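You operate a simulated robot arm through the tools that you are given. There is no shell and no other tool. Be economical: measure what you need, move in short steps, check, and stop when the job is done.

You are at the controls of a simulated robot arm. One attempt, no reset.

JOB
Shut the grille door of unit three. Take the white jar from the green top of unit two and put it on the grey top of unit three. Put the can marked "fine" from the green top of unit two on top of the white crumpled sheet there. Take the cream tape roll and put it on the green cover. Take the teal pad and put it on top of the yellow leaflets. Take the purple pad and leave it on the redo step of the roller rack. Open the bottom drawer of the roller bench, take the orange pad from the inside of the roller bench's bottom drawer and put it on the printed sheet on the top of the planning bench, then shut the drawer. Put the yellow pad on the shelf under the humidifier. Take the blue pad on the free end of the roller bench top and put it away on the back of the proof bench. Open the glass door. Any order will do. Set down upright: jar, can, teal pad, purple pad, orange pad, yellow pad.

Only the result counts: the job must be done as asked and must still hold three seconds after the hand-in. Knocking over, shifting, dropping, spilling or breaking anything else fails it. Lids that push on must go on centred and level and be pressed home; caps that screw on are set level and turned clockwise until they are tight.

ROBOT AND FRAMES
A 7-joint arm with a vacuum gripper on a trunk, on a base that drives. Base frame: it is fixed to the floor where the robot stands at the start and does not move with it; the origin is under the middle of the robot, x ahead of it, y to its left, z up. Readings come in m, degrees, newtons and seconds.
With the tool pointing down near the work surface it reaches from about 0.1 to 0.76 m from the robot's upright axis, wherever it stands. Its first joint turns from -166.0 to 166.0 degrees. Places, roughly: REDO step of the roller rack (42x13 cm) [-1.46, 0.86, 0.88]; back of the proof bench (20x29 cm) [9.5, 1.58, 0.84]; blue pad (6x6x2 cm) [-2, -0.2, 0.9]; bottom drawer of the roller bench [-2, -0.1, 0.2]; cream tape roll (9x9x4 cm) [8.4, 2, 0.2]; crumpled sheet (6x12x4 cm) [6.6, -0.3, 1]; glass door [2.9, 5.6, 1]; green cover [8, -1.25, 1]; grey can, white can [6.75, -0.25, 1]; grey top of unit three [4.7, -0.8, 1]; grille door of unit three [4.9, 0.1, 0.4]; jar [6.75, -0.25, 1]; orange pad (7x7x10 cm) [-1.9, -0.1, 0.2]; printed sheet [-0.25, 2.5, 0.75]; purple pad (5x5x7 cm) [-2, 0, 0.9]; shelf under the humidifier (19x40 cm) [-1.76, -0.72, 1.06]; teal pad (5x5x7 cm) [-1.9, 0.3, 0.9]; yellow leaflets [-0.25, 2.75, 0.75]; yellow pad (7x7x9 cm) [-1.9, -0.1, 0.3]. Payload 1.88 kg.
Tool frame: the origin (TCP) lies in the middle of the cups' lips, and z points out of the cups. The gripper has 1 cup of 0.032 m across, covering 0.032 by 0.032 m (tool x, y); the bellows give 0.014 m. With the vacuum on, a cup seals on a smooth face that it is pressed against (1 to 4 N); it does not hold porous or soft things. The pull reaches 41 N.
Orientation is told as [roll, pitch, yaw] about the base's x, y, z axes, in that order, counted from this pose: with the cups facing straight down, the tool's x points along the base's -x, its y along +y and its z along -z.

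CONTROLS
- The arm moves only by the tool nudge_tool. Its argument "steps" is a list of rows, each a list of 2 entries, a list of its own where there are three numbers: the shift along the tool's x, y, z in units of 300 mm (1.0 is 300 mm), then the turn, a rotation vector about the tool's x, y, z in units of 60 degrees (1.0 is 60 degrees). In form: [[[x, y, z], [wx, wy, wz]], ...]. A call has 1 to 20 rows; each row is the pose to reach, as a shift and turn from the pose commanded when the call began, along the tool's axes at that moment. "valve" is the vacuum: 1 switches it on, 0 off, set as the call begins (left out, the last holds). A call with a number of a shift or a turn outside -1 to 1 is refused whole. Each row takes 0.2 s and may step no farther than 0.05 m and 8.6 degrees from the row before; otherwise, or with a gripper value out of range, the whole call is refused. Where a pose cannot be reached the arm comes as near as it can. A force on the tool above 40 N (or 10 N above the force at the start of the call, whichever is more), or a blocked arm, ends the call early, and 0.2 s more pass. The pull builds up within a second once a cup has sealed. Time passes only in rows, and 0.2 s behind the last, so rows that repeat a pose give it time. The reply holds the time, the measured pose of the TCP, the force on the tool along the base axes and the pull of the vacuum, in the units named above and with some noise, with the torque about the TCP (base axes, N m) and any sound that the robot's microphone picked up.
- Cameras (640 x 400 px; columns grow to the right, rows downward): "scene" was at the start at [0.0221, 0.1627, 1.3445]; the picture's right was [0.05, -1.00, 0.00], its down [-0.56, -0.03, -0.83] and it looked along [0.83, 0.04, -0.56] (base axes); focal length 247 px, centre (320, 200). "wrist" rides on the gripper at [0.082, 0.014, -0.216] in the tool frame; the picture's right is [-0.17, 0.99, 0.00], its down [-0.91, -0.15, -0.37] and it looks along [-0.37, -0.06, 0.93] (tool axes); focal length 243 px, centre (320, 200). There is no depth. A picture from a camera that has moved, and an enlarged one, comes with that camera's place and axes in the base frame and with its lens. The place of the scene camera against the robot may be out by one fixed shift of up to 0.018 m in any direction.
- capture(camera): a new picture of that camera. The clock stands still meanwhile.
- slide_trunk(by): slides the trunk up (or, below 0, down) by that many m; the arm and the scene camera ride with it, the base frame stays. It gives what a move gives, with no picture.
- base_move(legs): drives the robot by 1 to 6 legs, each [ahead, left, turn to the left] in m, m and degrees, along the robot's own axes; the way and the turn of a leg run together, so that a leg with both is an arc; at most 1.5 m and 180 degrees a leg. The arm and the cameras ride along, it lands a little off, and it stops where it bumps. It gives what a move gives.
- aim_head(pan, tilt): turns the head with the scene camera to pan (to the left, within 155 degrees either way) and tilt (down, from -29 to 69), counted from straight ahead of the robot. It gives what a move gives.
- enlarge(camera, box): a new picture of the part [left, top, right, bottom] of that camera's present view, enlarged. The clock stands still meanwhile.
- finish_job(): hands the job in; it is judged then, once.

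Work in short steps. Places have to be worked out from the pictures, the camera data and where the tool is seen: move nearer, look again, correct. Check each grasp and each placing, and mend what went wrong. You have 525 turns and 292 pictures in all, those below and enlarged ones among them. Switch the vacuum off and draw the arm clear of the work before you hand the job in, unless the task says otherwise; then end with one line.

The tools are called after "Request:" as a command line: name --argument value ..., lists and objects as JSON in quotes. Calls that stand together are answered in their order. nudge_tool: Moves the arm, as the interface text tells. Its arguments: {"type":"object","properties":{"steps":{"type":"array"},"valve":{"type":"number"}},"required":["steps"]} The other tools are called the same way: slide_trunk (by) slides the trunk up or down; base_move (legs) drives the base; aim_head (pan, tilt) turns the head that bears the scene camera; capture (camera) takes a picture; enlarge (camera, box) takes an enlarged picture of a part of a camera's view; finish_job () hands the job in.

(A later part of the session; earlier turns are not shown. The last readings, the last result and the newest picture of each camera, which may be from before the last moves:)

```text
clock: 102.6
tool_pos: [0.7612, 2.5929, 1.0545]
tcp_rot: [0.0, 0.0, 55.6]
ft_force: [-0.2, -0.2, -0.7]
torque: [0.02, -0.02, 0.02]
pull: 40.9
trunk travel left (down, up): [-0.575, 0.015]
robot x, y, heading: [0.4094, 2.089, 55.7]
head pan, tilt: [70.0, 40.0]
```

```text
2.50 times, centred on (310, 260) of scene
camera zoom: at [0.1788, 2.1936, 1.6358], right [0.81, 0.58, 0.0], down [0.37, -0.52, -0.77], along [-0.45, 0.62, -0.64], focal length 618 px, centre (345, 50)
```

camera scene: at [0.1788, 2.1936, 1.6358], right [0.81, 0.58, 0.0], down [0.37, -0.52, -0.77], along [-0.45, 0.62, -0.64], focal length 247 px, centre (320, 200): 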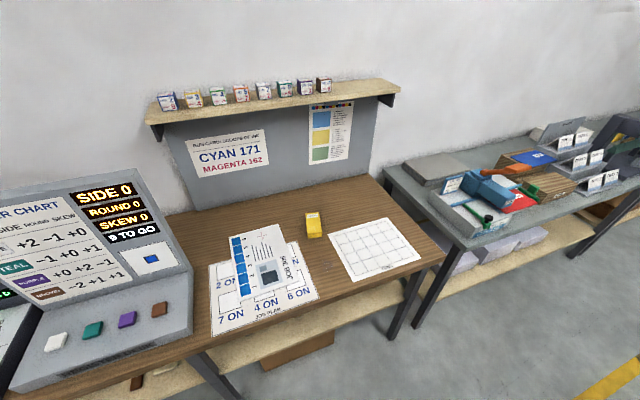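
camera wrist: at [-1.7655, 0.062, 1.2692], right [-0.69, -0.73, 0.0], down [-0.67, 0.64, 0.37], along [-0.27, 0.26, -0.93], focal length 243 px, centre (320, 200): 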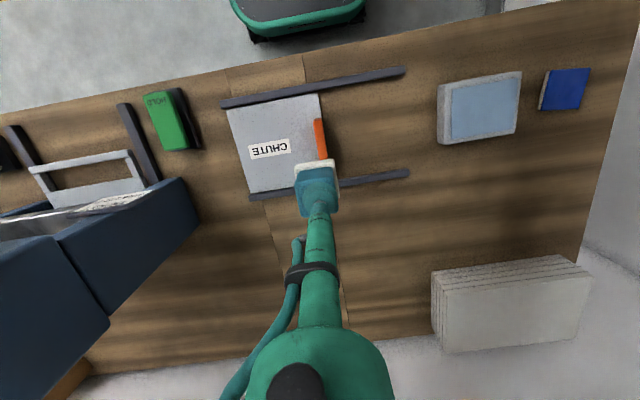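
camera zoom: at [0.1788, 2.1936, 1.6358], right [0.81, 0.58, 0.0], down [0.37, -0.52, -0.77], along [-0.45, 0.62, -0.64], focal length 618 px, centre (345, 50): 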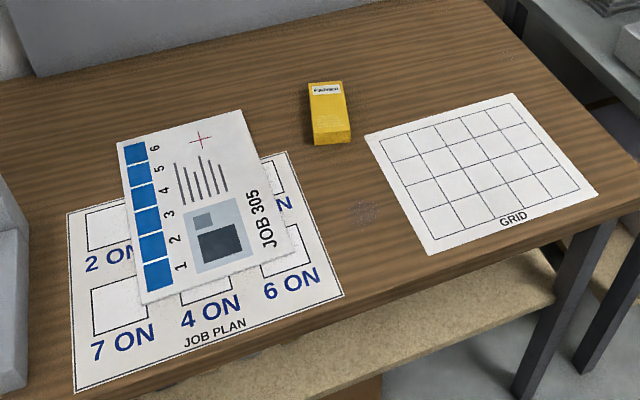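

The printed sheet is the JOB 305 sheet, the leaflets are the yellow packet behind. Turn left to face the bench and drive a bit closer.

Request:
base_move --legs '[[0, 0, 90.5], [0.2, 0, 0]]'

Request:
aim_head --pan 0 --tilt 40

Request:
capture --camera "scene"

Request:
capture --camera "wrist"

```text
clock: 108.1
tool_pos: [-0.2801, 2.5349, 1.0535]
tcp_rot: [0.0, 0.1, 147.5]
ft_force: [0.2, -0.1, 0.1]
torque: [-0.02, -0.03, 0.0]
pull: 40.9
trunk travel left (down, up): [-0.575, 0.015]
robot x, y, heading: [0.2355, 2.1945, 147.7]
head pan, tilt: [70.0, 40.0]
```

```text
clock: 109.5
tool_pos: [-0.2798, 2.5344, 1.0537]
tcp_rot: [0.1, 0.0, 147.6]
ft_force: [-0.3, -0.3, -1.7]
torque: [0.02, -0.01, 0.0]
pull: 40.4
trunk travel left (down, up): [-0.575, 0.015]
robot x, y, heading: [0.2336, 2.194, 147.7]
head pan, tilt: [0.0, 40.0]
```

```text
255 pictures are left
camera scene: at [0.1211, 2.0633, 1.6358], right [0.54, 0.84, 0.0], down [0.54, -0.34, -0.77], along [-0.65, 0.41, -0.64], focal length 247 px, centre (320, 200)
```

scene: 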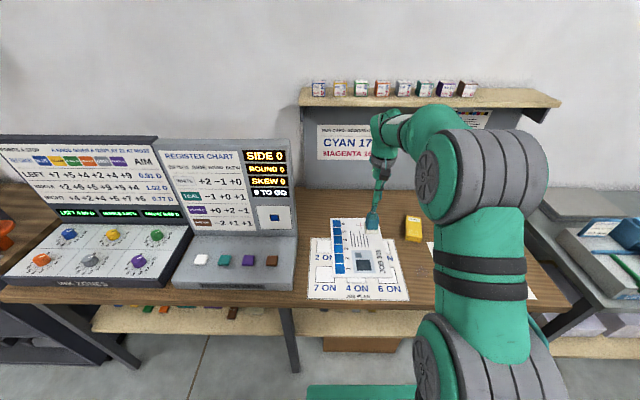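

```text
254 pictures are left
camera wrist: at [-0.2188, 2.4778, 1.269], right [-0.67, -0.74, 0.0], down [-0.69, 0.62, 0.37], along [-0.28, 0.25, -0.93], focal length 243 px, centre (320, 200)
```

wrist: 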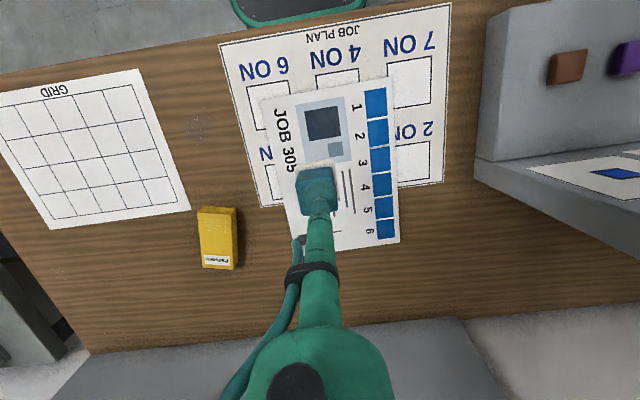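

Leaflets at about (-0.273, 2.845). Reposition the base 0.1 ahead and 0.2 right.

Request:
base_move --legs '[[0.1, -0.2, -1]]'

Request:
capture --camera "wrist"

```text
clock: 111.2
tool_pos: [-0.2496, 2.7639, 1.0528]
tcp_rot: [0.0, 0.0, 146.5]
ft_force: [-0.9, -0.7, -0.3]
torque: [-0.03, 0.03, 0.04]
pull: 40.6
trunk travel left (down, up): [-0.575, 0.015]
robot x, y, heading: [0.2591, 2.4143, 146.5]
head pan, tilt: [0.0, 40.0]
```

```text
253 pictures are left
camera wrist: at [-0.1887, 2.7068, 1.2689], right [-0.68, -0.73, 0.0], down [-0.68, 0.63, 0.37], along [-0.27, 0.26, -0.93], focal length 243 px, centre (320, 200)
```

wrist: 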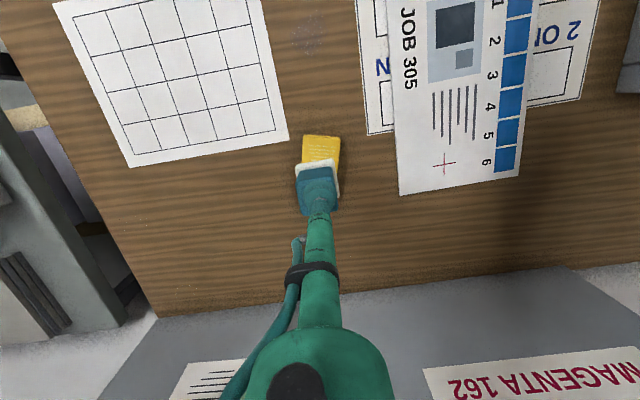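

Parallax shows the bench top at ≈0.84 and leaflets' top ≈0.87. Shift +17 mm ahead, descend to 0.965 and look.

Request:
nudge_tool --steps '[[[-0.057, -0.023, 0.1], [0, 0, 0]], [[-0.057, -0.023, 0.2], [0, 0, 0]], [[-0.057, -0.023, 0.28], [0, 0, 0]]]'

Request:
enlarge --camera "wrist" --box '[240, 80, 400, 240]'

Request:
enlarge --camera "scene" --box '[320, 150, 480, 250]'

```text
clock: 112.0
tool_pos: [-0.2583, 2.7787, 0.97]
tcp_rot: [-0.1, -0.1, 146.5]
ft_force: [-0.3, 0.9, -0.9]
torque: [0.01, 0.02, -0.03]
pull: 40.3
trunk travel left (down, up): [-0.575, 0.015]
robot x, y, heading: [0.2622, 2.4147, 146.4]
head pan, tilt: [0.0, 40.0]
```

```text
2.50 times, centred on (320, 160) of wrist
camera zoom: at [-0.1984, 2.7212, 1.1853], right [-0.68, -0.73, 0.0], down [-0.68, 0.63, 0.37], along [-0.27, 0.26, -0.93], focal length 606 px, centre (320, 300)
```

zoom: 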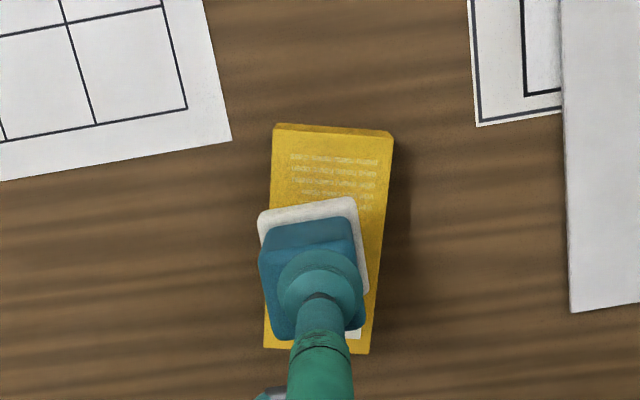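

```text
4.00 times, centred on (400, 200) of scene
camera zoom: at [0.1435, 2.2856, 1.6359], right [0.55, 0.83, 0.0], down [0.54, -0.36, -0.77], along [-0.64, 0.42, -0.64], focal length 988 px, centre (0, 200)
```

zoom: 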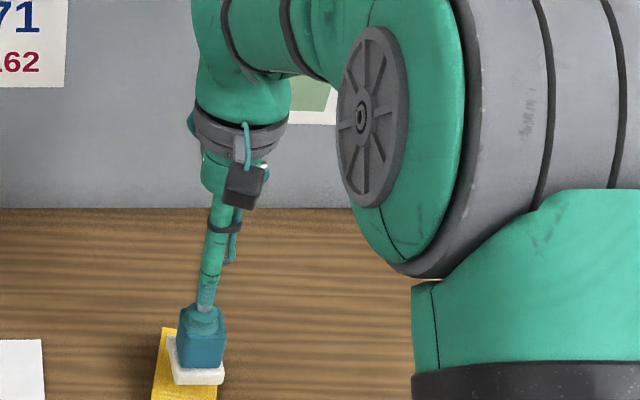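

Leaflets' centre is ~8 mm farther; correct and descend to contact.

Request:
nudge_tool --steps '[[[-0.03, 0.01, 0.04], [0, 0, 0]], [[-0.03, 0.01, 0.07], [0, 0, 0]], [[-0.03, 0.01, 0.085], [0, 0, 0]], [[-0.03, 0.01, 0.097], [0, 0, 0]], [[-0.03, 0.01, 0.109], [0, 0, 0]]]'

```text
clock: 113.2
tool_pos: [-0.2687, 2.7818, 0.9427]
tcp_rot: [-0.2, -0.5, 146.6]
ft_force: [1.7, 1.3, 30.0]
torque: [-0.02, -0.13, 0.0]
pull: 40.6
trunk travel left (down, up): [-0.575, 0.015]
robot x, y, heading: [0.2607, 2.4168, 146.4]
head pan, tilt: [0.0, 40.0]
```

Contact. Ease off slightly, release, wait, and lift.

Request:
nudge_tool --steps '[[[0, 0, -0.015], [0, 0, 0]], [[0, 0, -0.015], [0, 0, 0]], [[0, 0, -0.015], [0, 0, 0]], [[0, 0, -0.015], [0, 0, 0]], [[0, 0, -0.015], [0, 0, 0]]]' --valve 0

Request:
nudge_tool --steps '[[[0, 0, -0.03], [0, 0, 0]], [[0, 0, -0.1], [0, 0, 0]], [[0, 0, -0.25], [0, 0, 0]], [[0, 0, -0.4], [0, 0, 0]], [[0.1, 0, -0.5], [0, 0, 0]], [[0.25, 0, -0.5], [0, 0, 0]]]'

Request:
capture --camera "wrist"

```text
clock: 114.4
tool_pos: [-0.2682, 2.7802, 0.942]
tcp_rot: [0.0, 0.2, 146.5]
ft_force: [-0.6, 1.0, 1.5]
torque: [-0.01, 0.0, 0.0]
pull: 0.1
trunk travel left (down, up): [-0.575, 0.015]
robot x, y, heading: [0.2617, 2.4106, 146.5]
head pan, tilt: [0.0, 40.0]
```

```text
clock: 115.8
tool_pos: [-0.2038, 2.7385, 1.0907]
tcp_rot: [0.0, 0.0, 146.5]
ft_force: [0.1, 0.6, 0.2]
torque: [0.01, 0.01, -0.04]
pull: 0.1
trunk travel left (down, up): [-0.575, 0.015]
robot x, y, heading: [0.2593, 2.4132, 146.5]
head pan, tilt: [0.0, 40.0]
```

```text
250 pictures are left
camera wrist: at [-0.1441, 2.6817, 1.3047], right [-0.68, -0.73, 0.0], down [-0.68, 0.63, 0.37], along [-0.27, 0.26, -0.93], focal length 243 px, centre (320, 200)
```

wrist: 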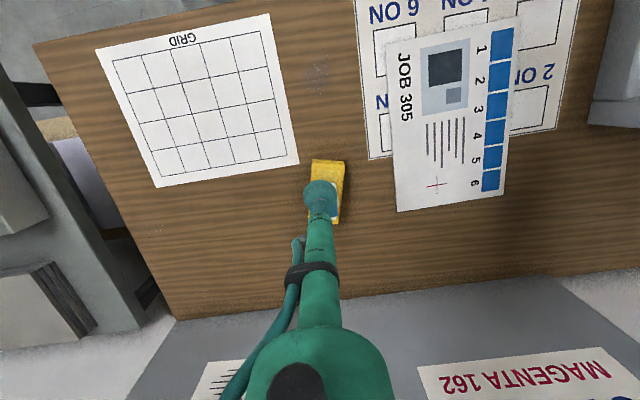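

Check teal in the scene view.

Request:
enlarge --camera "scene" --box '[300, 180, 460, 280]'

```text
4.00 times, centred on (380, 230) of scene
camera zoom: at [0.1438, 2.2855, 1.6358], right [0.55, 0.83, 0.0], down [0.54, -0.36, -0.77], along [-0.64, 0.42, -0.64], focal length 988 px, centre (80, 80)
```

zoom: 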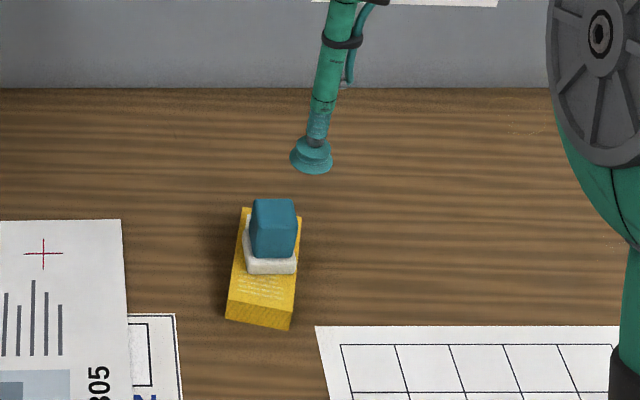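

Teal sits on the leaflets. Return toward the roller bench: back off, turn left 90°, drive back along the corridor.

Request:
base_move --legs '[[-0.28, 0, 0], [0, 0, 90], [1.4, 0, 0], [1.4, 0, 0]]'

Request:
aim_head --pan 0 --tilt 35

Request:
capture --camera "scene"

```text
clock: 134.7
tool_pos: [-1.3568, -0.5333, 1.0889]
tcp_rot: [0.0, 0.1, -123.5]
ft_force: [-0.5, 0.1, -1.2]
torque: [0.02, 0.0, -0.02]
pull: 0.0
trunk travel left (down, up): [-0.575, 0.015]
robot x, y, heading: [-1.0302, -0.0681, -123.5]
head pan, tilt: [0.0, 40.0]
```

```text
clock: 135.3
tool_pos: [-1.3572, -0.5326, 1.0886]
tcp_rot: [0.0, 0.2, -123.5]
ft_force: [-0.2, 0.5, -0.3]
torque: [0.0, 0.0, 0.0]
pull: 0.0
trunk travel left (down, up): [-0.575, 0.015]
robot x, y, heading: [-1.0301, -0.0644, -123.4]
head pan, tilt: [0.0, 35.0]
```

```text
248 pictures are left
camera scene: at [-0.9177, -0.1856, 1.6434], right [-0.83, 0.55, 0.0], down [0.32, 0.48, -0.82], along [-0.45, -0.68, -0.57], focal length 247 px, centre (320, 200)
```

scene: 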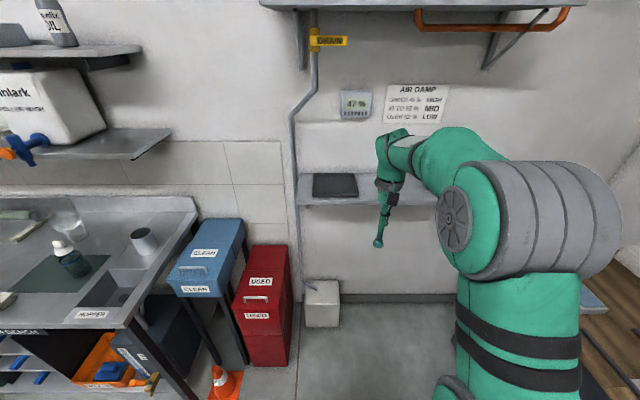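

Turn right to face the bench and set the stand for the drawer (e≈-0.95, n≈0.72).

Request:
base_move --legs '[[0, 0, -90], [-0.08, 0.3, 0]]'

Request:
capture --camera "scene"

```text
clock: 141.3
tool_pos: [-1.5982, -0.0248, 1.0894]
tcp_rot: [0.0, 0.0, 145.6]
ft_force: [0.3, 0.2, -0.2]
torque: [0.03, -0.01, 0.02]
pull: 0.1
trunk travel left (down, up): [-0.575, 0.015]
robot x, y, heading: [-1.1377, -0.3575, 145.3]
head pan, tilt: [0.0, 35.0]
```

```text
247 pictures are left
camera scene: at [-1.2581, -0.4823, 1.6434], right [0.56, 0.83, 0.0], down [0.47, -0.32, -0.82], along [-0.68, 0.46, -0.57], focal length 247 px, centre (320, 200)
```

scene: 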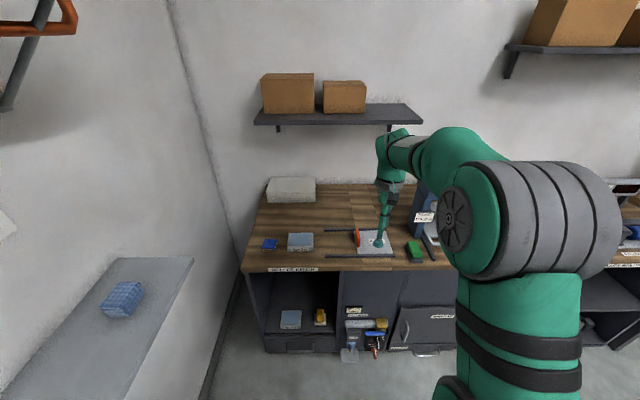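

Zoom at the compartment and drawer.

Request:
enlarge --camera "scene" --box '[230, 260, 390, 360]'

```text
4.00 times, centred on (310, 310) of scene
camera zoom: at [-1.2581, -0.4823, 1.6434], right [0.56, 0.83, 0.0], down [0.47, -0.32, -0.82], along [-0.68, 0.46, -0.57], focal length 988 px, centre (360, -240)
```

zoom: 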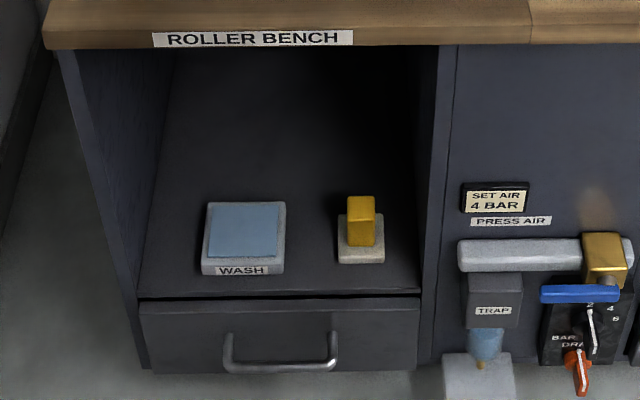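

Drawer front spans z≈0.13–0.33 at n≈1.44, free area right of the handle at e≈-1.07. I retract the tool and lower the trunk.

Request:
nudge_tool --steps '[[[0.1, 0.12, 0], [0, 0, 0]], [[0.2, 0.24, 0], [0, 0, 0]], [[0.3, 0.36, 0], [0, 0, 0]], [[0.4, 0.48, 0], [0, 0, 0]], [[0.5, 0.53, 0], [0, 0, 0]]]'

Request:
slide_trunk --by -0.5

Request:
nudge_tool --steps '[[[0, 0, 0], [0, -0.14, 0]], [[0, 0, 0], [0, -0.28, 0]], [[0, 0, 0], [0, -0.42, 0]], [[0, 0, 0], [0, -0.56, 0]], [[0, 0, 0], [0, -0.7, 0]], [[0, 0, 0], [0, -0.84, 0]], [[0, 0, 0], [0, -0.98, 0]]]'

Request:
capture --camera "scene"

```text
clock: 142.5
tool_pos: [-1.565, -0.2414, 1.09]
tcp_rot: [0.0, -0.1, 145.7]
ft_force: [0.1, 0.1, -0.2]
torque: [0.01, 0.01, -0.01]
pull: 0.1
trunk travel left (down, up): [-0.575, 0.015]
robot x, y, heading: [-1.1339, -0.3566, 145.7]
head pan, tilt: [0.0, 35.0]
```

```text
refused: -0.5 is not a number from -0.4 to 0.4
```

```text
clock: 144.1
tool_pos: [-1.5634, -0.243, 1.0896]
tcp_rot: [0.1, -59.0, 145.4]
ft_force: [0.2, 0.0, 0.3]
torque: [-0.02, 0.01, 0.05]
pull: 0.1
trunk travel left (down, up): [-0.575, 0.015]
robot x, y, heading: [-1.1342, -0.361, 145.6]
head pan, tilt: [0.0, 35.0]
```

```text
245 pictures are left
camera scene: at [-1.2571, -0.482, 1.6429], right [0.56, 0.83, 0.0], down [0.47, -0.32, -0.82], along [-0.68, 0.46, -0.57], focal length 247 px, centre (320, 200)
```

scene: 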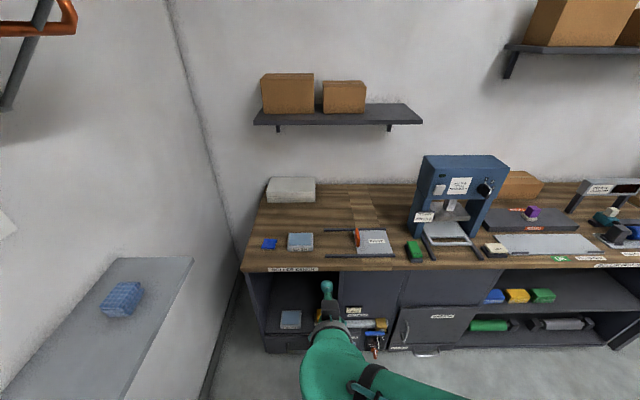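

Finish the rotation to horizontal and lower the trunk in two moves.

Request:
nudge_tool --steps '[[[0, 0, 0], [0, -0.13, 0]], [[0, 0, 0], [0, -0.26, 0]], [[0, 0, 0], [0, -0.39, 0]], [[0, 0, 0], [0, -0.517, 0]]]'

Request:
slide_trunk --by -0.3

Request:
slide_trunk --by -0.27

Request:
capture --camera "scene"

Request:
capture --camera "wrist"

```text
clock: 145.1
tool_pos: [-1.5657, -0.2432, 1.0978]
tcp_rot: [101.8, -88.9, 43.9]
ft_force: [0.0, 0.3, 0.5]
torque: [-0.01, 0.0, 0.03]
pull: 0.0
trunk travel left (down, up): [-0.575, 0.015]
robot x, y, heading: [-1.1375, -0.3598, 145.6]
head pan, tilt: [0.0, 35.0]
```

```text
clock: 148.1
tool_pos: [-1.5661, -0.2441, 0.7955]
tcp_rot: [95.2, -89.3, 50.5]
ft_force: [0.7, -0.6, -0.2]
torque: [-0.01, 0.01, 0.0]
pull: 0.1
trunk travel left (down, up): [-0.275, 0.315]
robot x, y, heading: [-1.1394, -0.3583, 145.3]
head pan, tilt: [0.0, 35.0]
```

```text
clock: 150.8
tool_pos: [-1.5672, -0.2431, 0.5265]
tcp_rot: [95.1, -89.2, 50.6]
ft_force: [0.0, 0.3, -0.4]
torque: [0.0, 0.01, -0.02]
pull: 0.1
trunk travel left (down, up): [-0.005, 0.585]
robot x, y, heading: [-1.1372, -0.3562, 145.7]
head pan, tilt: [0.0, 35.0]
```

```text
244 pictures are left
camera scene: at [-1.258, -0.4822, 1.0734], right [0.56, 0.83, 0.0], down [0.47, -0.32, -0.82], along [-0.68, 0.46, -0.57], focal length 247 px, centre (320, 200)
```

scene: 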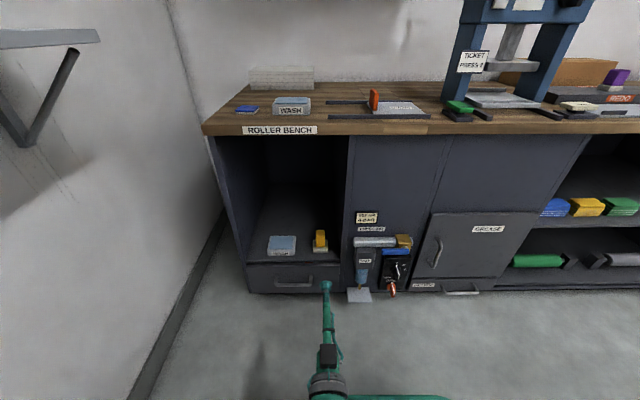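

```text
243 pictures are left
camera wrist: at [-1.3969, -0.378, 0.4427], right [-0.56, -0.81, 0.18], down [0.4, -0.07, 0.91], along [-0.73, 0.58, 0.37], focal length 243 px, centre (320, 200)
```

wrist: 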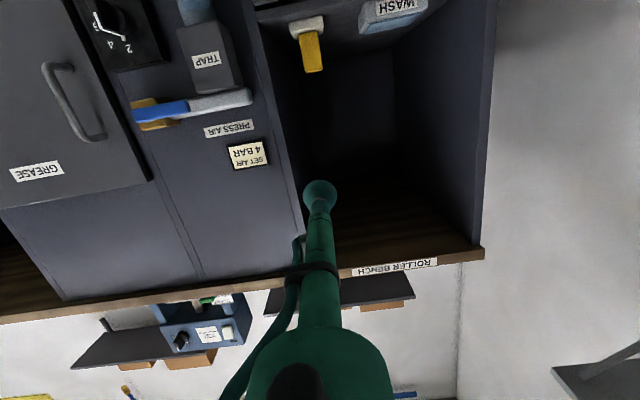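

Both cameras see the compartment. I take close-ups of the yellow pad from both cameras.

Request:
enlarge --camera "scene" --box '[240, 220, 360, 300]'

Request:
enlarge --camera "wrist" --box '[240, 0, 400, 100]'

```text
5.00 times, centred on (300, 260) of scene
camera zoom: at [-1.258, -0.4822, 1.0734], right [0.56, 0.83, 0.0], down [0.47, -0.32, -0.82], along [-0.68, 0.46, -0.57], focal length 1235 px, centre (420, -100)
```

zoom: 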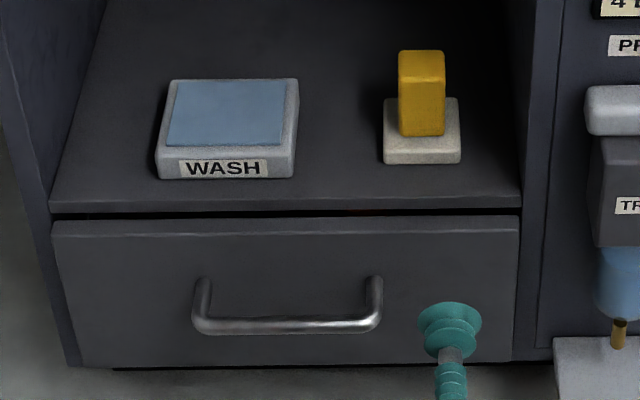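

```text
4.00 times, centred on (320, 50) of wrist
camera zoom: at [-1.3969, -0.378, 0.4427], right [-0.56, -0.81, 0.18], down [0.4, -0.07, 0.91], along [-0.73, 0.58, 0.37], focal length 970 px, centre (320, 800)
```

zoom: 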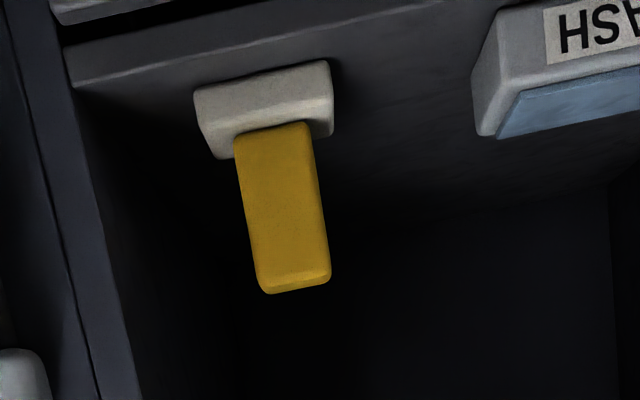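

Corrected estimate: yellow block's front face at e≈-1.083, n≈1.503, z≈0.355. Move down to that height and forward to n≈1.44.

Request:
nudge_tool --steps '[[[0.14, 0.02, 0], [0, 0, 0]], [[0.28, 0.037, 0], [0, 0, 0]], [[0.42, 0.037, 0], [0, 0, 0]], [[0.572, 0.037, 0], [0, 0, 0]], [[0.572, 0.037, 0.16], [0, 0, 0]], [[0.572, 0.037, 0.32], [0, 0, 0]], [[0.572, 0.037, 0.48], [0, 0, 0]], [[0.572, 0.037, 0.64], [0, 0, 0]], [[0.572, 0.037, 0.8], [0, 0, 0]], [[0.572, 0.037, 0.9], [0, 0, 0]]]'

Request:
capture --camera "scene"

Request:
capture --camera "wrist"

```text
clock: 151.3
tool_pos: [-1.5685, -0.2451, 0.4863]
tcp_rot: [116.4, -88.0, 28.6]
ft_force: [-1.5, 1.6, 1.5]
torque: [0.03, -0.01, 0.04]
pull: 0.0
trunk travel left (down, up): [-0.005, 0.585]
robot x, y, heading: [-1.1369, -0.356, 145.7]
head pan, tilt: [0.0, 35.0]
stopped in row 2: the force on the tool passed its limit at 150 N (the readings are from after the stop); the commanded pose is now the measured one
```

```text
240 pictures are left
camera scene: at [-1.2581, -0.4823, 1.0734], right [0.56, 0.83, 0.0], down [0.47, -0.32, -0.82], along [-0.68, 0.46, -0.57], focal length 247 px, centre (320, 200)
```

scene: 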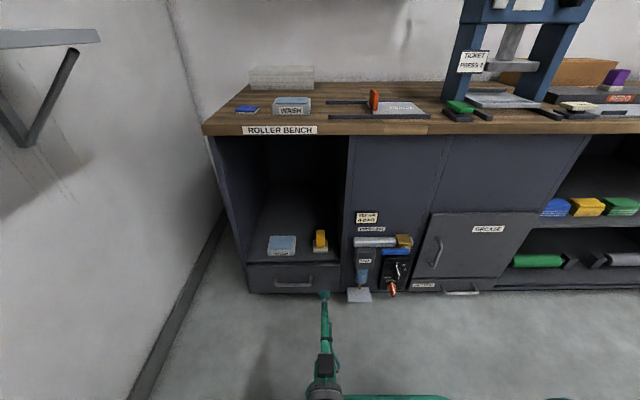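

```text
239 pictures are left
camera wrist: at [-1.4023, -0.3824, 0.4011], right [-0.56, -0.81, 0.2], down [0.42, -0.07, 0.9], along [-0.71, 0.59, 0.38], focal length 243 px, centre (320, 200)
```

wrist: 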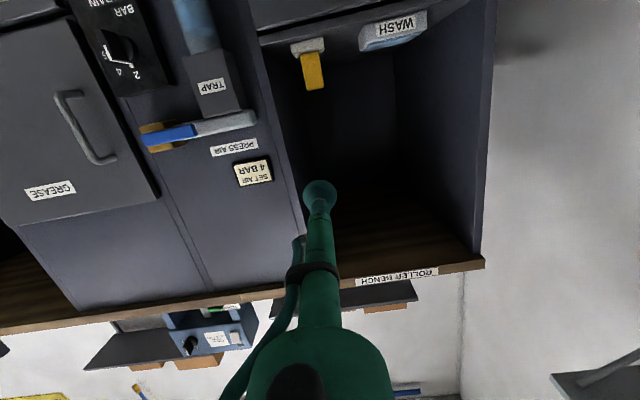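

The wrist hit my own base (tool too close to the robot). First raise slightly and extend forward, then go down.

Request:
nudge_tool --steps '[[[-0.1, 0, 0.05], [0, 0, 0]], [[-0.12, 0.03, 0.2], [0, 0, 0]], [[-0.12, 0.03, 0.36], [0, 0, 0]], [[-0.12, 0.03, 0.52], [0, 0, 0]], [[-0.12, 0.03, 0.68], [0, 0, 0]]]'

Request:
nudge_tool --steps '[[[0.14, 0, 0], [0, 0, 0]], [[0.28, 0, 0], [0, 0, 0]], [[0.42, 0, 0], [0, 0, 0]]]'

Request:
capture --camera "scene"

Request:
capture --camera "wrist"

```text
clock: 152.4
tool_pos: [-1.7367, -0.269, 0.538]
tcp_rot: [119.4, -85.9, 38.5]
ft_force: [0.1, 0.0, -0.7]
torque: [0.03, 0.0, -0.02]
pull: 0.0
trunk travel left (down, up): [-0.005, 0.585]
robot x, y, heading: [-1.1319, -0.3553, 145.5]
head pan, tilt: [0.0, 35.0]
stopped in row 5: the arm was blocked; the commanded pose is now the measured one
```

```text
clock: 153.2
tool_pos: [-1.7412, -0.289, 0.4215]
tcp_rot: [117.1, -87.2, 38.7]
ft_force: [0.6, 0.8, 0.3]
torque: [-0.02, -0.03, 0.01]
pull: 0.0
out of reach, approached as far as the arm can: row 2, 3
trunk travel left (down, up): [-0.005, 0.585]
robot x, y, heading: [-1.1322, -0.3589, 145.7]
head pan, tilt: [0.0, 35.0]
```

```text
238 pictures are left
camera scene: at [-1.2579, -0.482, 1.074], right [0.56, 0.83, 0.0], down [0.47, -0.32, -0.82], along [-0.68, 0.46, -0.57], focal length 247 px, centre (320, 200)
```

scene: 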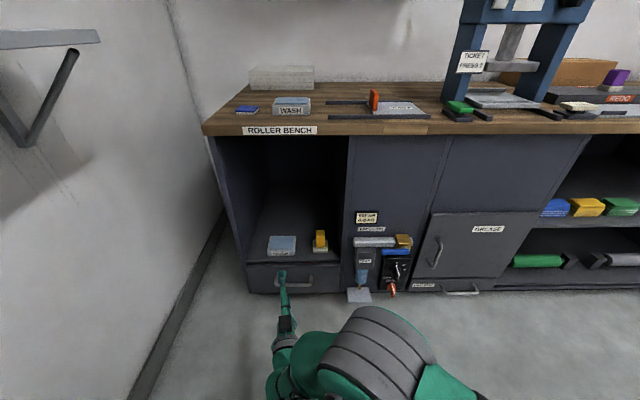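

```text
237 pictures are left
camera wrist: at [-1.553, -0.393, 0.3332], right [-0.4, -0.89, 0.21], down [0.44, 0.01, 0.9], along [-0.81, 0.45, 0.39], focal length 243 px, centre (320, 200)
```

wrist: 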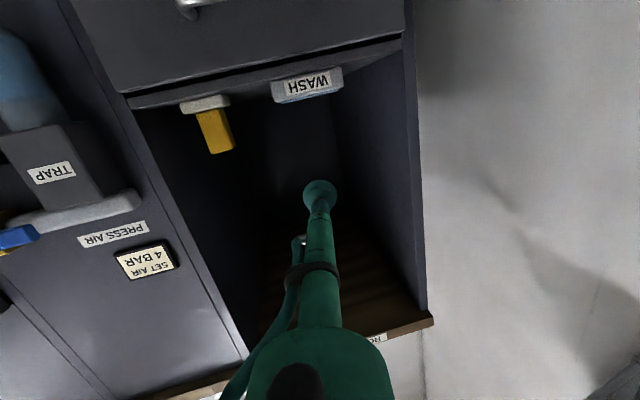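

The folded arm can't reach low close to the base; I need to stand farther right/back. First raise and re-square the tool.

Request:
nudge_tool --steps '[[[-0.15, 0, 0], [0, 0, 0]], [[-0.3, 0, 0], [0, 0, 0]], [[-0.45, 0, 0], [0.08, 0, 0]], [[-0.5, 0, 0], [0.163, 0, 0]]]'

Request:
base_move --legs '[[-0.05, -0.28, 0.8]]'

Request:
capture --camera "scene"

```text
clock: 154.2
tool_pos: [-1.7316, -0.2848, 0.5696]
tcp_rot: [117.3, -86.9, 29.5]
ft_force: [-0.5, -0.3, -0.2]
torque: [-0.04, 0.02, 0.02]
pull: 0.2
trunk travel left (down, up): [-0.005, 0.585]
robot x, y, heading: [-1.1364, -0.3564, 145.5]
head pan, tilt: [0.0, 35.0]
```

```text
clock: 156.2
tool_pos: [-1.5363, -0.0932, 0.5693]
tcp_rot: [117.6, -86.9, 29.8]
ft_force: [-0.1, -0.1, 0.0]
torque: [0.0, -0.04, 0.03]
pull: 0.1
trunk travel left (down, up): [-0.005, 0.585]
robot x, y, heading: [-0.9401, -0.1629, 146.2]
head pan, tilt: [0.0, 35.0]
```

```text
236 pictures are left
camera scene: at [-1.0612, -0.2847, 1.0734], right [0.56, 0.83, 0.0], down [0.48, -0.32, -0.82], along [-0.68, 0.46, -0.57], focal length 247 px, centre (320, 200)
```

scene: 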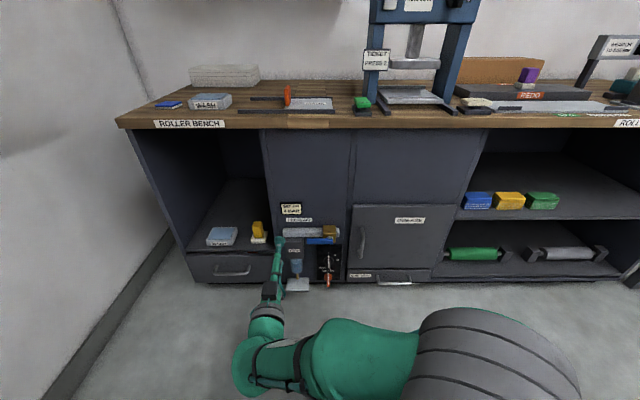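

Now move left to e≈-1.083 and down to z≈0.355 at n≈1.23, outside my base's footprint.

Request:
nudge_tool --steps '[[[0, 0.15, 0], [0, 0, 0]], [[0, 0.3, 0], [0, 0, 0]], [[0, 0.45, 0.05], [0, 0, 0]], [[0, 0.51, 0.15], [0, 0, 0]], [[0.15, 0.51, 0.15], [0, 0, 0]], [[0.3, 0.51, 0.15], [0, 0, 0]], [[0.45, 0.51, 0.15], [0, 0, 0]], [[0.6, 0.51, 0.15], [0, 0, 0]], [[0.71, 0.51, 0.15], [0, 0, 0]]]'

Request:
capture --camera "scene"

Request:
capture --camera "wrist"

```text
clock: 158.2
tool_pos: [-1.6659, -0.2048, 0.3634]
tcp_rot: [117.8, -86.8, 29.6]
ft_force: [-0.1, 0.2, -0.6]
torque: [-0.02, -0.03, 0.02]
pull: 0.1
trunk travel left (down, up): [-0.005, 0.585]
robot x, y, heading: [-0.9404, -0.1595, 146.2]
head pan, tilt: [0.0, 35.0]
```

```text
235 pictures are left
camera scene: at [-1.0611, -0.2846, 1.0735], right [0.56, 0.83, 0.0], down [0.48, -0.32, -0.82], along [-0.68, 0.46, -0.57], focal length 247 px, centre (320, 200)
```

scene: 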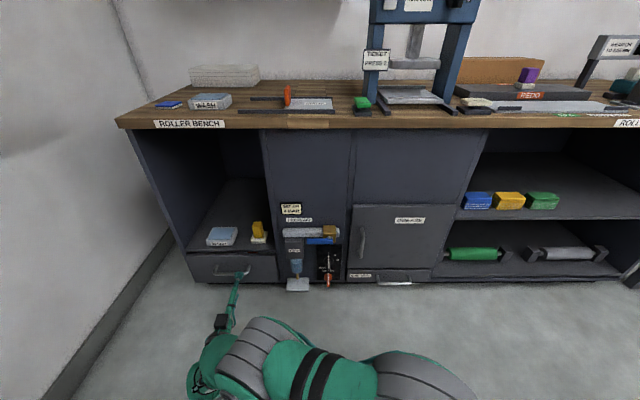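

```text
234 pictures are left
camera wrist: at [-1.4966, -0.3355, 0.2763], right [-0.52, -0.83, 0.21], down [0.44, -0.05, 0.9], along [-0.73, 0.56, 0.39], focal length 243 px, centre (320, 200)
```

wrist: 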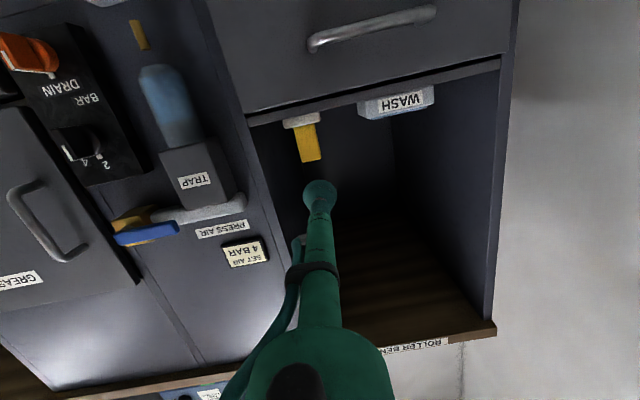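

Forward axis would hit ~17 mm off; correct and advance 0.15 m.

Request:
nudge_tool --steps '[[[0.06, -0.055, 0.05], [0, 0, 0]], [[0.06, -0.055, 0.2], [0, 0, 0]], [[0.06, -0.055, 0.35], [0, 0, 0]], [[0.06, -0.055, 0.5], [0, 0, 0]]]'

Request:
enlarge --camera "wrist" --box '[220, 80, 420, 220]'

Request:
enlarge --camera "scene" --box '[170, 190, 330, 290]'

```text
clock: 159.2
tool_pos: [-1.7868, -0.1085, 0.3491]
tcp_rot: [117.8, -86.8, 29.7]
ft_force: [-0.5, 0.2, -0.1]
torque: [-0.02, -0.03, 0.0]
pull: 0.0
trunk travel left (down, up): [-0.005, 0.585]
robot x, y, heading: [-0.9457, -0.1585, 146.5]
head pan, tilt: [0.0, 35.0]
```

```text
2.86 times, centred on (320, 150) of wrist
camera zoom: at [-1.6164, -0.2391, 0.2616], right [-0.52, -0.83, 0.21], down [0.44, -0.05, 0.9], along [-0.73, 0.56, 0.39], focal length 693 px, centre (320, 343)
```

zoom: 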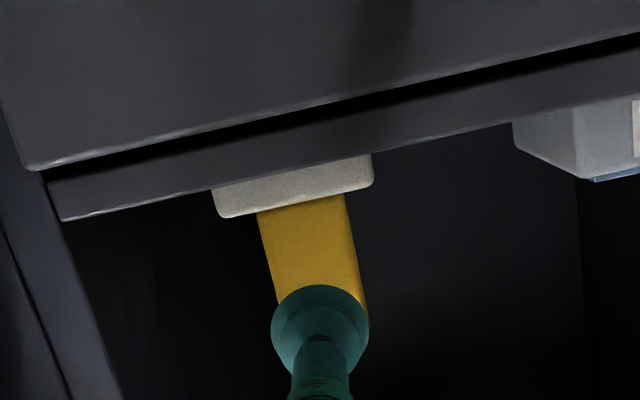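

```text
4.00 times, centred on (250, 240) of scene
camera zoom: at [-1.0611, -0.2847, 1.0734], right [0.56, 0.83, 0.0], down [0.48, -0.32, -0.82], along [-0.68, 0.46, -0.57], focal length 988 px, centre (600, 40)
```

zoom: 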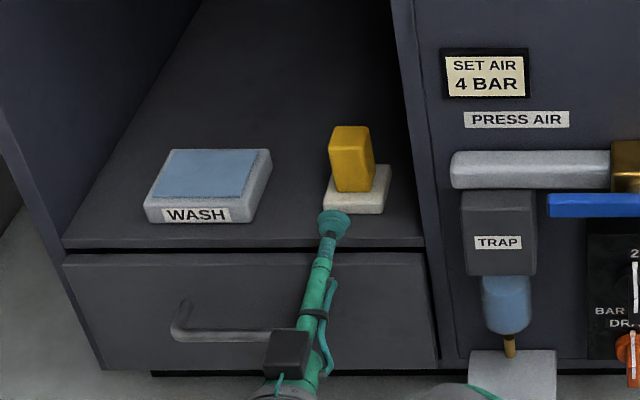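

Well aligned; ~3 mm lateral correction. Advance with vacuum on in small steps.

Request:
nudge_tool --steps '[[[0, -0.01, 0.1], [0, 0, 0]], [[0, -0.01, 0.17], [0, 0, 0]], [[0, -0.01, 0.2], [0, 0, 0]], [[0, -0.01, 0.22], [0, 0, 0]], [[0, -0.01, 0.235], [0, 0, 0]]]' --valve 1

Request:
enlarge --camera "wrist" --box '[220, 80, 420, 220]'

```text
clock: 160.3
tool_pos: [-1.8444, -0.0693, 0.3516]
tcp_rot: [117.4, -86.8, 30.2]
ft_force: [0.5, -0.5, 0.6]
torque: [-0.05, 0.0, 0.04]
pull: 40.5
trunk travel left (down, up): [-0.005, 0.585]
robot x, y, heading: [-0.9397, -0.1592, 146.0]
head pan, tilt: [0.0, 35.0]
```

```text
2.86 times, centred on (320, 150) of wrist
camera zoom: at [-1.6736, -0.1994, 0.2643], right [-0.52, -0.83, 0.21], down [0.44, -0.05, 0.9], along [-0.73, 0.56, 0.39], focal length 693 px, centre (320, 343)
```

zoom: 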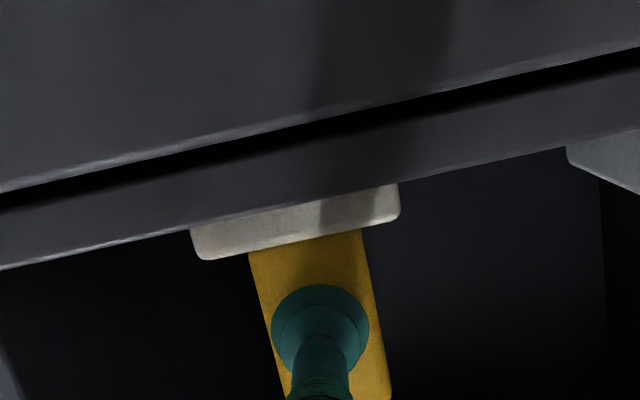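

Sealed. Lift 5 cm and retract out of the compartment.

Request:
nudge_tool --steps '[[[-0.04, 0, 0], [0, 0, 0]], [[-0.1, 0, 0], [0, 0, 0]], [[-0.17, 0, 0], [0, 0, 0]], [[-0.17, 0, -0.12], [0, 0, 0]], [[-0.17, 0, -0.27], [0, 0, 0]], [[-0.17, 0, -0.42], [0, 0, 0]], [[-0.17, 0, -0.57], [0, 0, 0]], [[-0.2, 0, -0.7], [0, 0, 0]]]'

Request:
capture --camera "wrist"

Request:
capture --camera "scene"

```text
clock: 162.2
tool_pos: [-1.6623, -0.1801, 0.4072]
tcp_rot: [117.8, -86.9, 29.6]
ft_force: [0.1, -0.6, -0.3]
torque: [0.0, 0.0, -0.02]
pull: 40.7
trunk travel left (down, up): [-0.005, 0.585]
robot x, y, heading: [-0.9397, -0.1579, 146.0]
head pan, tilt: [0.0, 35.0]
```

```text
230 pictures are left
camera wrist: at [-1.4923, -0.3105, 0.3197], right [-0.52, -0.83, 0.21], down [0.44, -0.05, 0.9], along [-0.73, 0.56, 0.39], focal length 243 px, centre (320, 200)
```

wrist: 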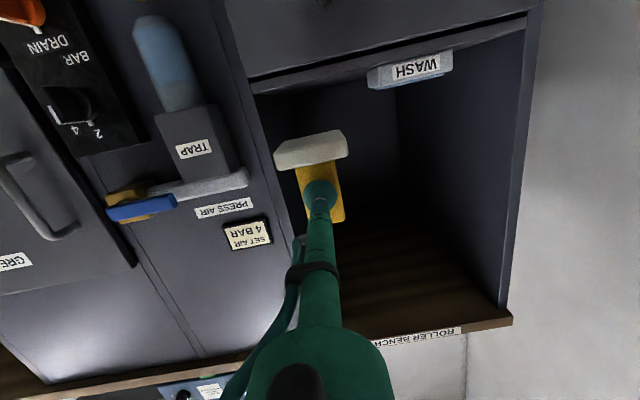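

```text
229 pictures are left
camera scene: at [-1.0613, -0.2847, 1.0733], right [0.56, 0.83, 0.0], down [0.48, -0.32, -0.82], along [-0.68, 0.46, -0.57], focal length 247 px, centre (320, 200)
```

scene: 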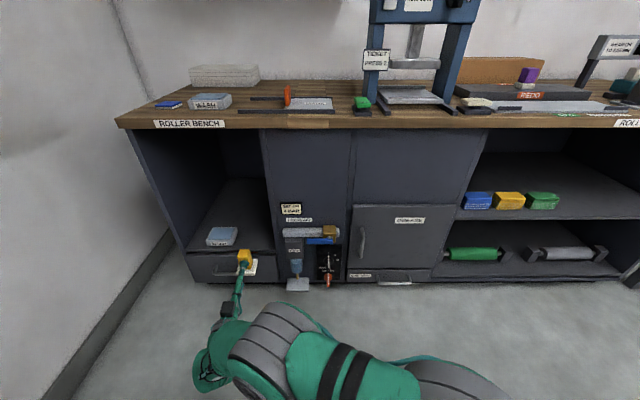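

Yellow held. Back off, raise the trunk fully.

Request:
base_move --legs '[[-0.15, 0, 0]]'

Request:
slide_trunk --by 0.3

Request:
slide_trunk --by 0.28

Request:
nudge_tool --steps '[[[-0.1, -0.12, 0], [0, 0, 0]], [[-0.2, -0.24, 0], [0, 0, 0]], [[-0.3, -0.36, 0], [0, 0, 0]], [[-0.4, -0.48, 0], [0, 0, 0]], [[-0.5, -0.6, 0], [0, 0, 0]], [[-0.6, -0.72, 0], [0, 0, 0]], [[-0.65, -0.84, 0], [0, 0, 0]], [[-0.65, -1.0, 0], [0, 0, 0]]]'

```text
clock: 163.5
tool_pos: [-1.534, -0.2684, 0.4069]
tcp_rot: [117.6, -86.9, 30.0]
ft_force: [-0.7, 0.0, -0.9]
torque: [-0.01, -0.01, 0.03]
pull: 40.8
trunk travel left (down, up): [-0.005, 0.585]
robot x, y, heading: [-0.8128, -0.2423, 146.1]
head pan, tilt: [0.0, 35.0]
```

```text
clock: 166.5
tool_pos: [-1.5347, -0.2677, 0.7075]
tcp_rot: [117.6, -86.9, 29.9]
ft_force: [-0.2, 0.6, 0.0]
torque: [0.01, 0.0, 0.0]
pull: 40.4
trunk travel left (down, up): [-0.305, 0.285]
robot x, y, heading: [-0.8158, -0.2449, 146.5]
head pan, tilt: [0.0, 35.0]
```

```text
clock: 169.4
tool_pos: [-1.5345, -0.2681, 0.988]
tcp_rot: [117.7, -87.0, 29.9]
ft_force: [0.4, 0.0, -0.3]
torque: [-0.05, 0.0, -0.02]
pull: 41.5
trunk travel left (down, up): [-0.585, 0.005]
robot x, y, heading: [-0.8143, -0.2444, 146.4]
head pan, tilt: [0.0, 35.0]
```

```text
clock: 171.3
tool_pos: [-1.3783, -0.1147, 0.9902]
tcp_rot: [-17.7, -73.3, 176.3]
ft_force: [0.4, -0.2, -1.2]
torque: [0.0, -0.01, 0.04]
pull: 40.6
trunk travel left (down, up): [-0.585, 0.005]
robot x, y, heading: [-0.8135, -0.243, 146.2]
head pan, tilt: [0.0, 35.0]
stopped in row 8: the arm was blocked; the commanded pose is now the measured one
```

Arm blocked (joint limits, probably). Look.

Request:
capture --camera "scene"

Request:
capture --camera "wrist"

```text
228 pictures are left
camera scene: at [-0.9316, -0.3712, 1.646], right [0.55, 0.83, 0.0], down [0.48, -0.32, -0.82], along [-0.68, 0.45, -0.57], focal length 247 px, centre (320, 200)
```

scene: 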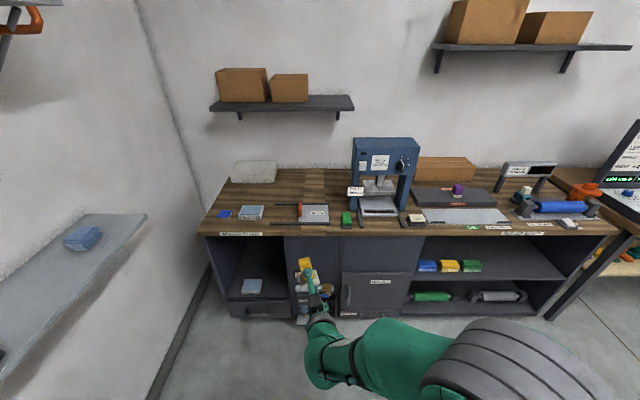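

```text
227 pictures are left
camera wrist: at [-1.1666, -0.2062, 0.9698], right [-0.39, -0.92, 0.07], down [0.12, 0.02, 0.99], along [-0.91, 0.4, 0.1], focal length 243 px, centre (320, 200)
```

wrist: 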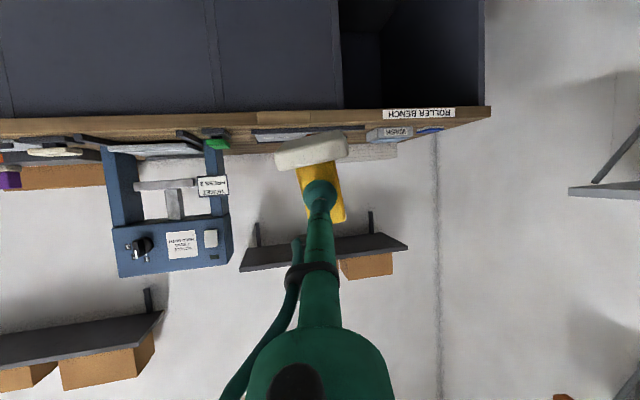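

The arm is too folded. Extend forward while re-levelling the tool, then continue sideways.

Request:
nudge_tool --steps '[[[-0.03, 0, 0.12], [0, 0, 0]], [[-0.06, 0, 0.26], [0.03, -0.06, 0]], [[-0.1, 0, 0.4], [0.08, -0.14, 0]], [[-0.14, 0, 0.54], [0.13, -0.21, 0]], [[-0.18, 0, 0.6], [0.19, -0.27, 0]]]'

```text
clock: 172.5
tool_pos: [-1.5524, -0.043, 0.9992]
tcp_rot: [-100.4, -83.4, -112.4]
ft_force: [-0.5, 0.1, 0.4]
torque: [-0.04, -0.08, 0.01]
pull: 40.7
out of reach, approached as far as the arm can: row 2, 3, 4
trunk travel left (down, up): [-0.585, 0.005]
robot x, y, heading: [-0.815, -0.244, 146.3]
head pan, tilt: [0.0, 35.0]
```

Level now with ~6° roll; correct roll and shift right to be straight ahead of the robot.

Request:
nudge_tool --steps '[[[0, -0.1, 0.1], [0, 0, 0.06]], [[0, -0.24, 0.15], [0, 0, 0.108]], [[0, -0.38, 0.15], [0, 0, 0.108]], [[0, -0.52, 0.15], [0, 0, 0.108]], [[0, -0.66, 0.15], [0, 0, 0.108]], [[0, -0.76, 0.15], [0, 0, 0.108]]]'

Request:
capture --camera "scene"

```text
clock: 173.9
tool_pos: [-1.5308, 0.11, 1.0797]
tcp_rot: [-0.6, -87.5, 142.3]
ft_force: [-0.4, 0.1, -1.4]
torque: [0.0, -0.01, 0.02]
pull: 40.9
out of reach, approached as far as the arm can: row 1, 2, 3, 4, 5, 6
trunk travel left (down, up): [-0.585, 0.005]
robot x, y, heading: [-0.8132, -0.2452, 146.5]
head pan, tilt: [0.0, 35.0]
```

```text
226 pictures are left
camera scene: at [-0.9321, -0.3709, 1.6534], right [0.55, 0.83, 0.0], down [0.48, -0.32, -0.82], along [-0.68, 0.45, -0.57], focal length 247 px, centre (320, 200)
```

scene: 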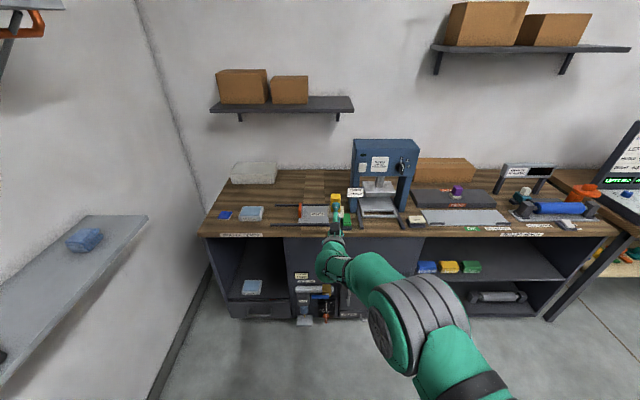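

Level and extended. Shift base right for clearance, turn left 90° to face the wall shelf.

Request:
base_move --legs '[[0, -0.3, 0], [0, 0, 90]]'

Request:
nudge_tool --steps '[[[-0.12, 0, 0], [0.035, -0.02, 0]], [[-0.24, 0, 0], [0.07, -0.04, 0]], [[-0.36, 0, 0], [0.07, -0.04, 0]], [[-0.45, -0.1, 0], [0.07, -0.04, 0]]]'

Request:
aim_head --pan 0 --tilt 25

Request:
capture --camera "scene"

```text
clock: 179.7
tool_pos: [-1.0082, -0.7095, 1.0796]
tcp_rot: [-0.4, -87.6, -128.6]
ft_force: [-0.1, -0.1, -0.3]
torque: [-0.01, -0.02, -0.01]
pull: 40.3
trunk travel left (down, up): [-0.585, 0.005]
robot x, y, heading: [-0.6457, 0.0063, -124.1]
head pan, tilt: [0.0, 35.0]
```

```text
clock: 180.7
tool_pos: [-1.0354, -0.6937, 1.2169]
tcp_rot: [-53.7, -89.8, -79.4]
ft_force: [-0.2, 0.9, -1.5]
torque: [-0.01, -0.02, -0.03]
pull: 41.6
trunk travel left (down, up): [-0.585, 0.005]
robot x, y, heading: [-0.6497, 0.003, -124.2]
head pan, tilt: [0.0, 35.0]
```

```text
clock: 181.4
tool_pos: [-1.0359, -0.6945, 1.2165]
tcp_rot: [-64.5, -89.9, -68.7]
ft_force: [-0.4, 0.2, -1.7]
torque: [0.03, 0.02, -0.01]
pull: 40.8
trunk travel left (down, up): [-0.585, 0.005]
robot x, y, heading: [-0.6446, 0.0028, -124.0]
head pan, tilt: [0.0, 25.0]
```

```text
225 pictures are left
camera scene: at [-0.5355, -0.1189, 1.6691], right [-0.83, 0.56, 0.0], down [0.24, 0.35, -0.91], along [-0.51, -0.75, -0.42], focal length 247 px, centre (320, 200)
```

scene: 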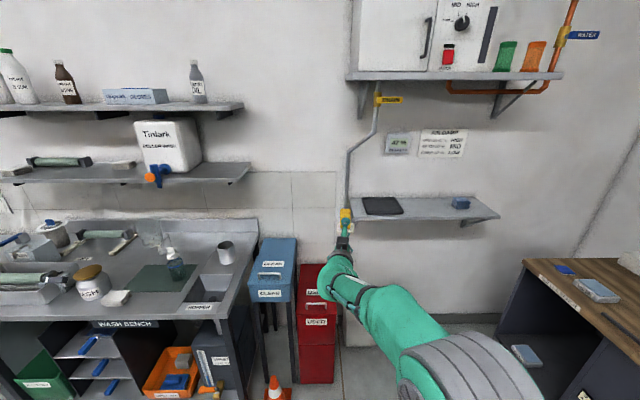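

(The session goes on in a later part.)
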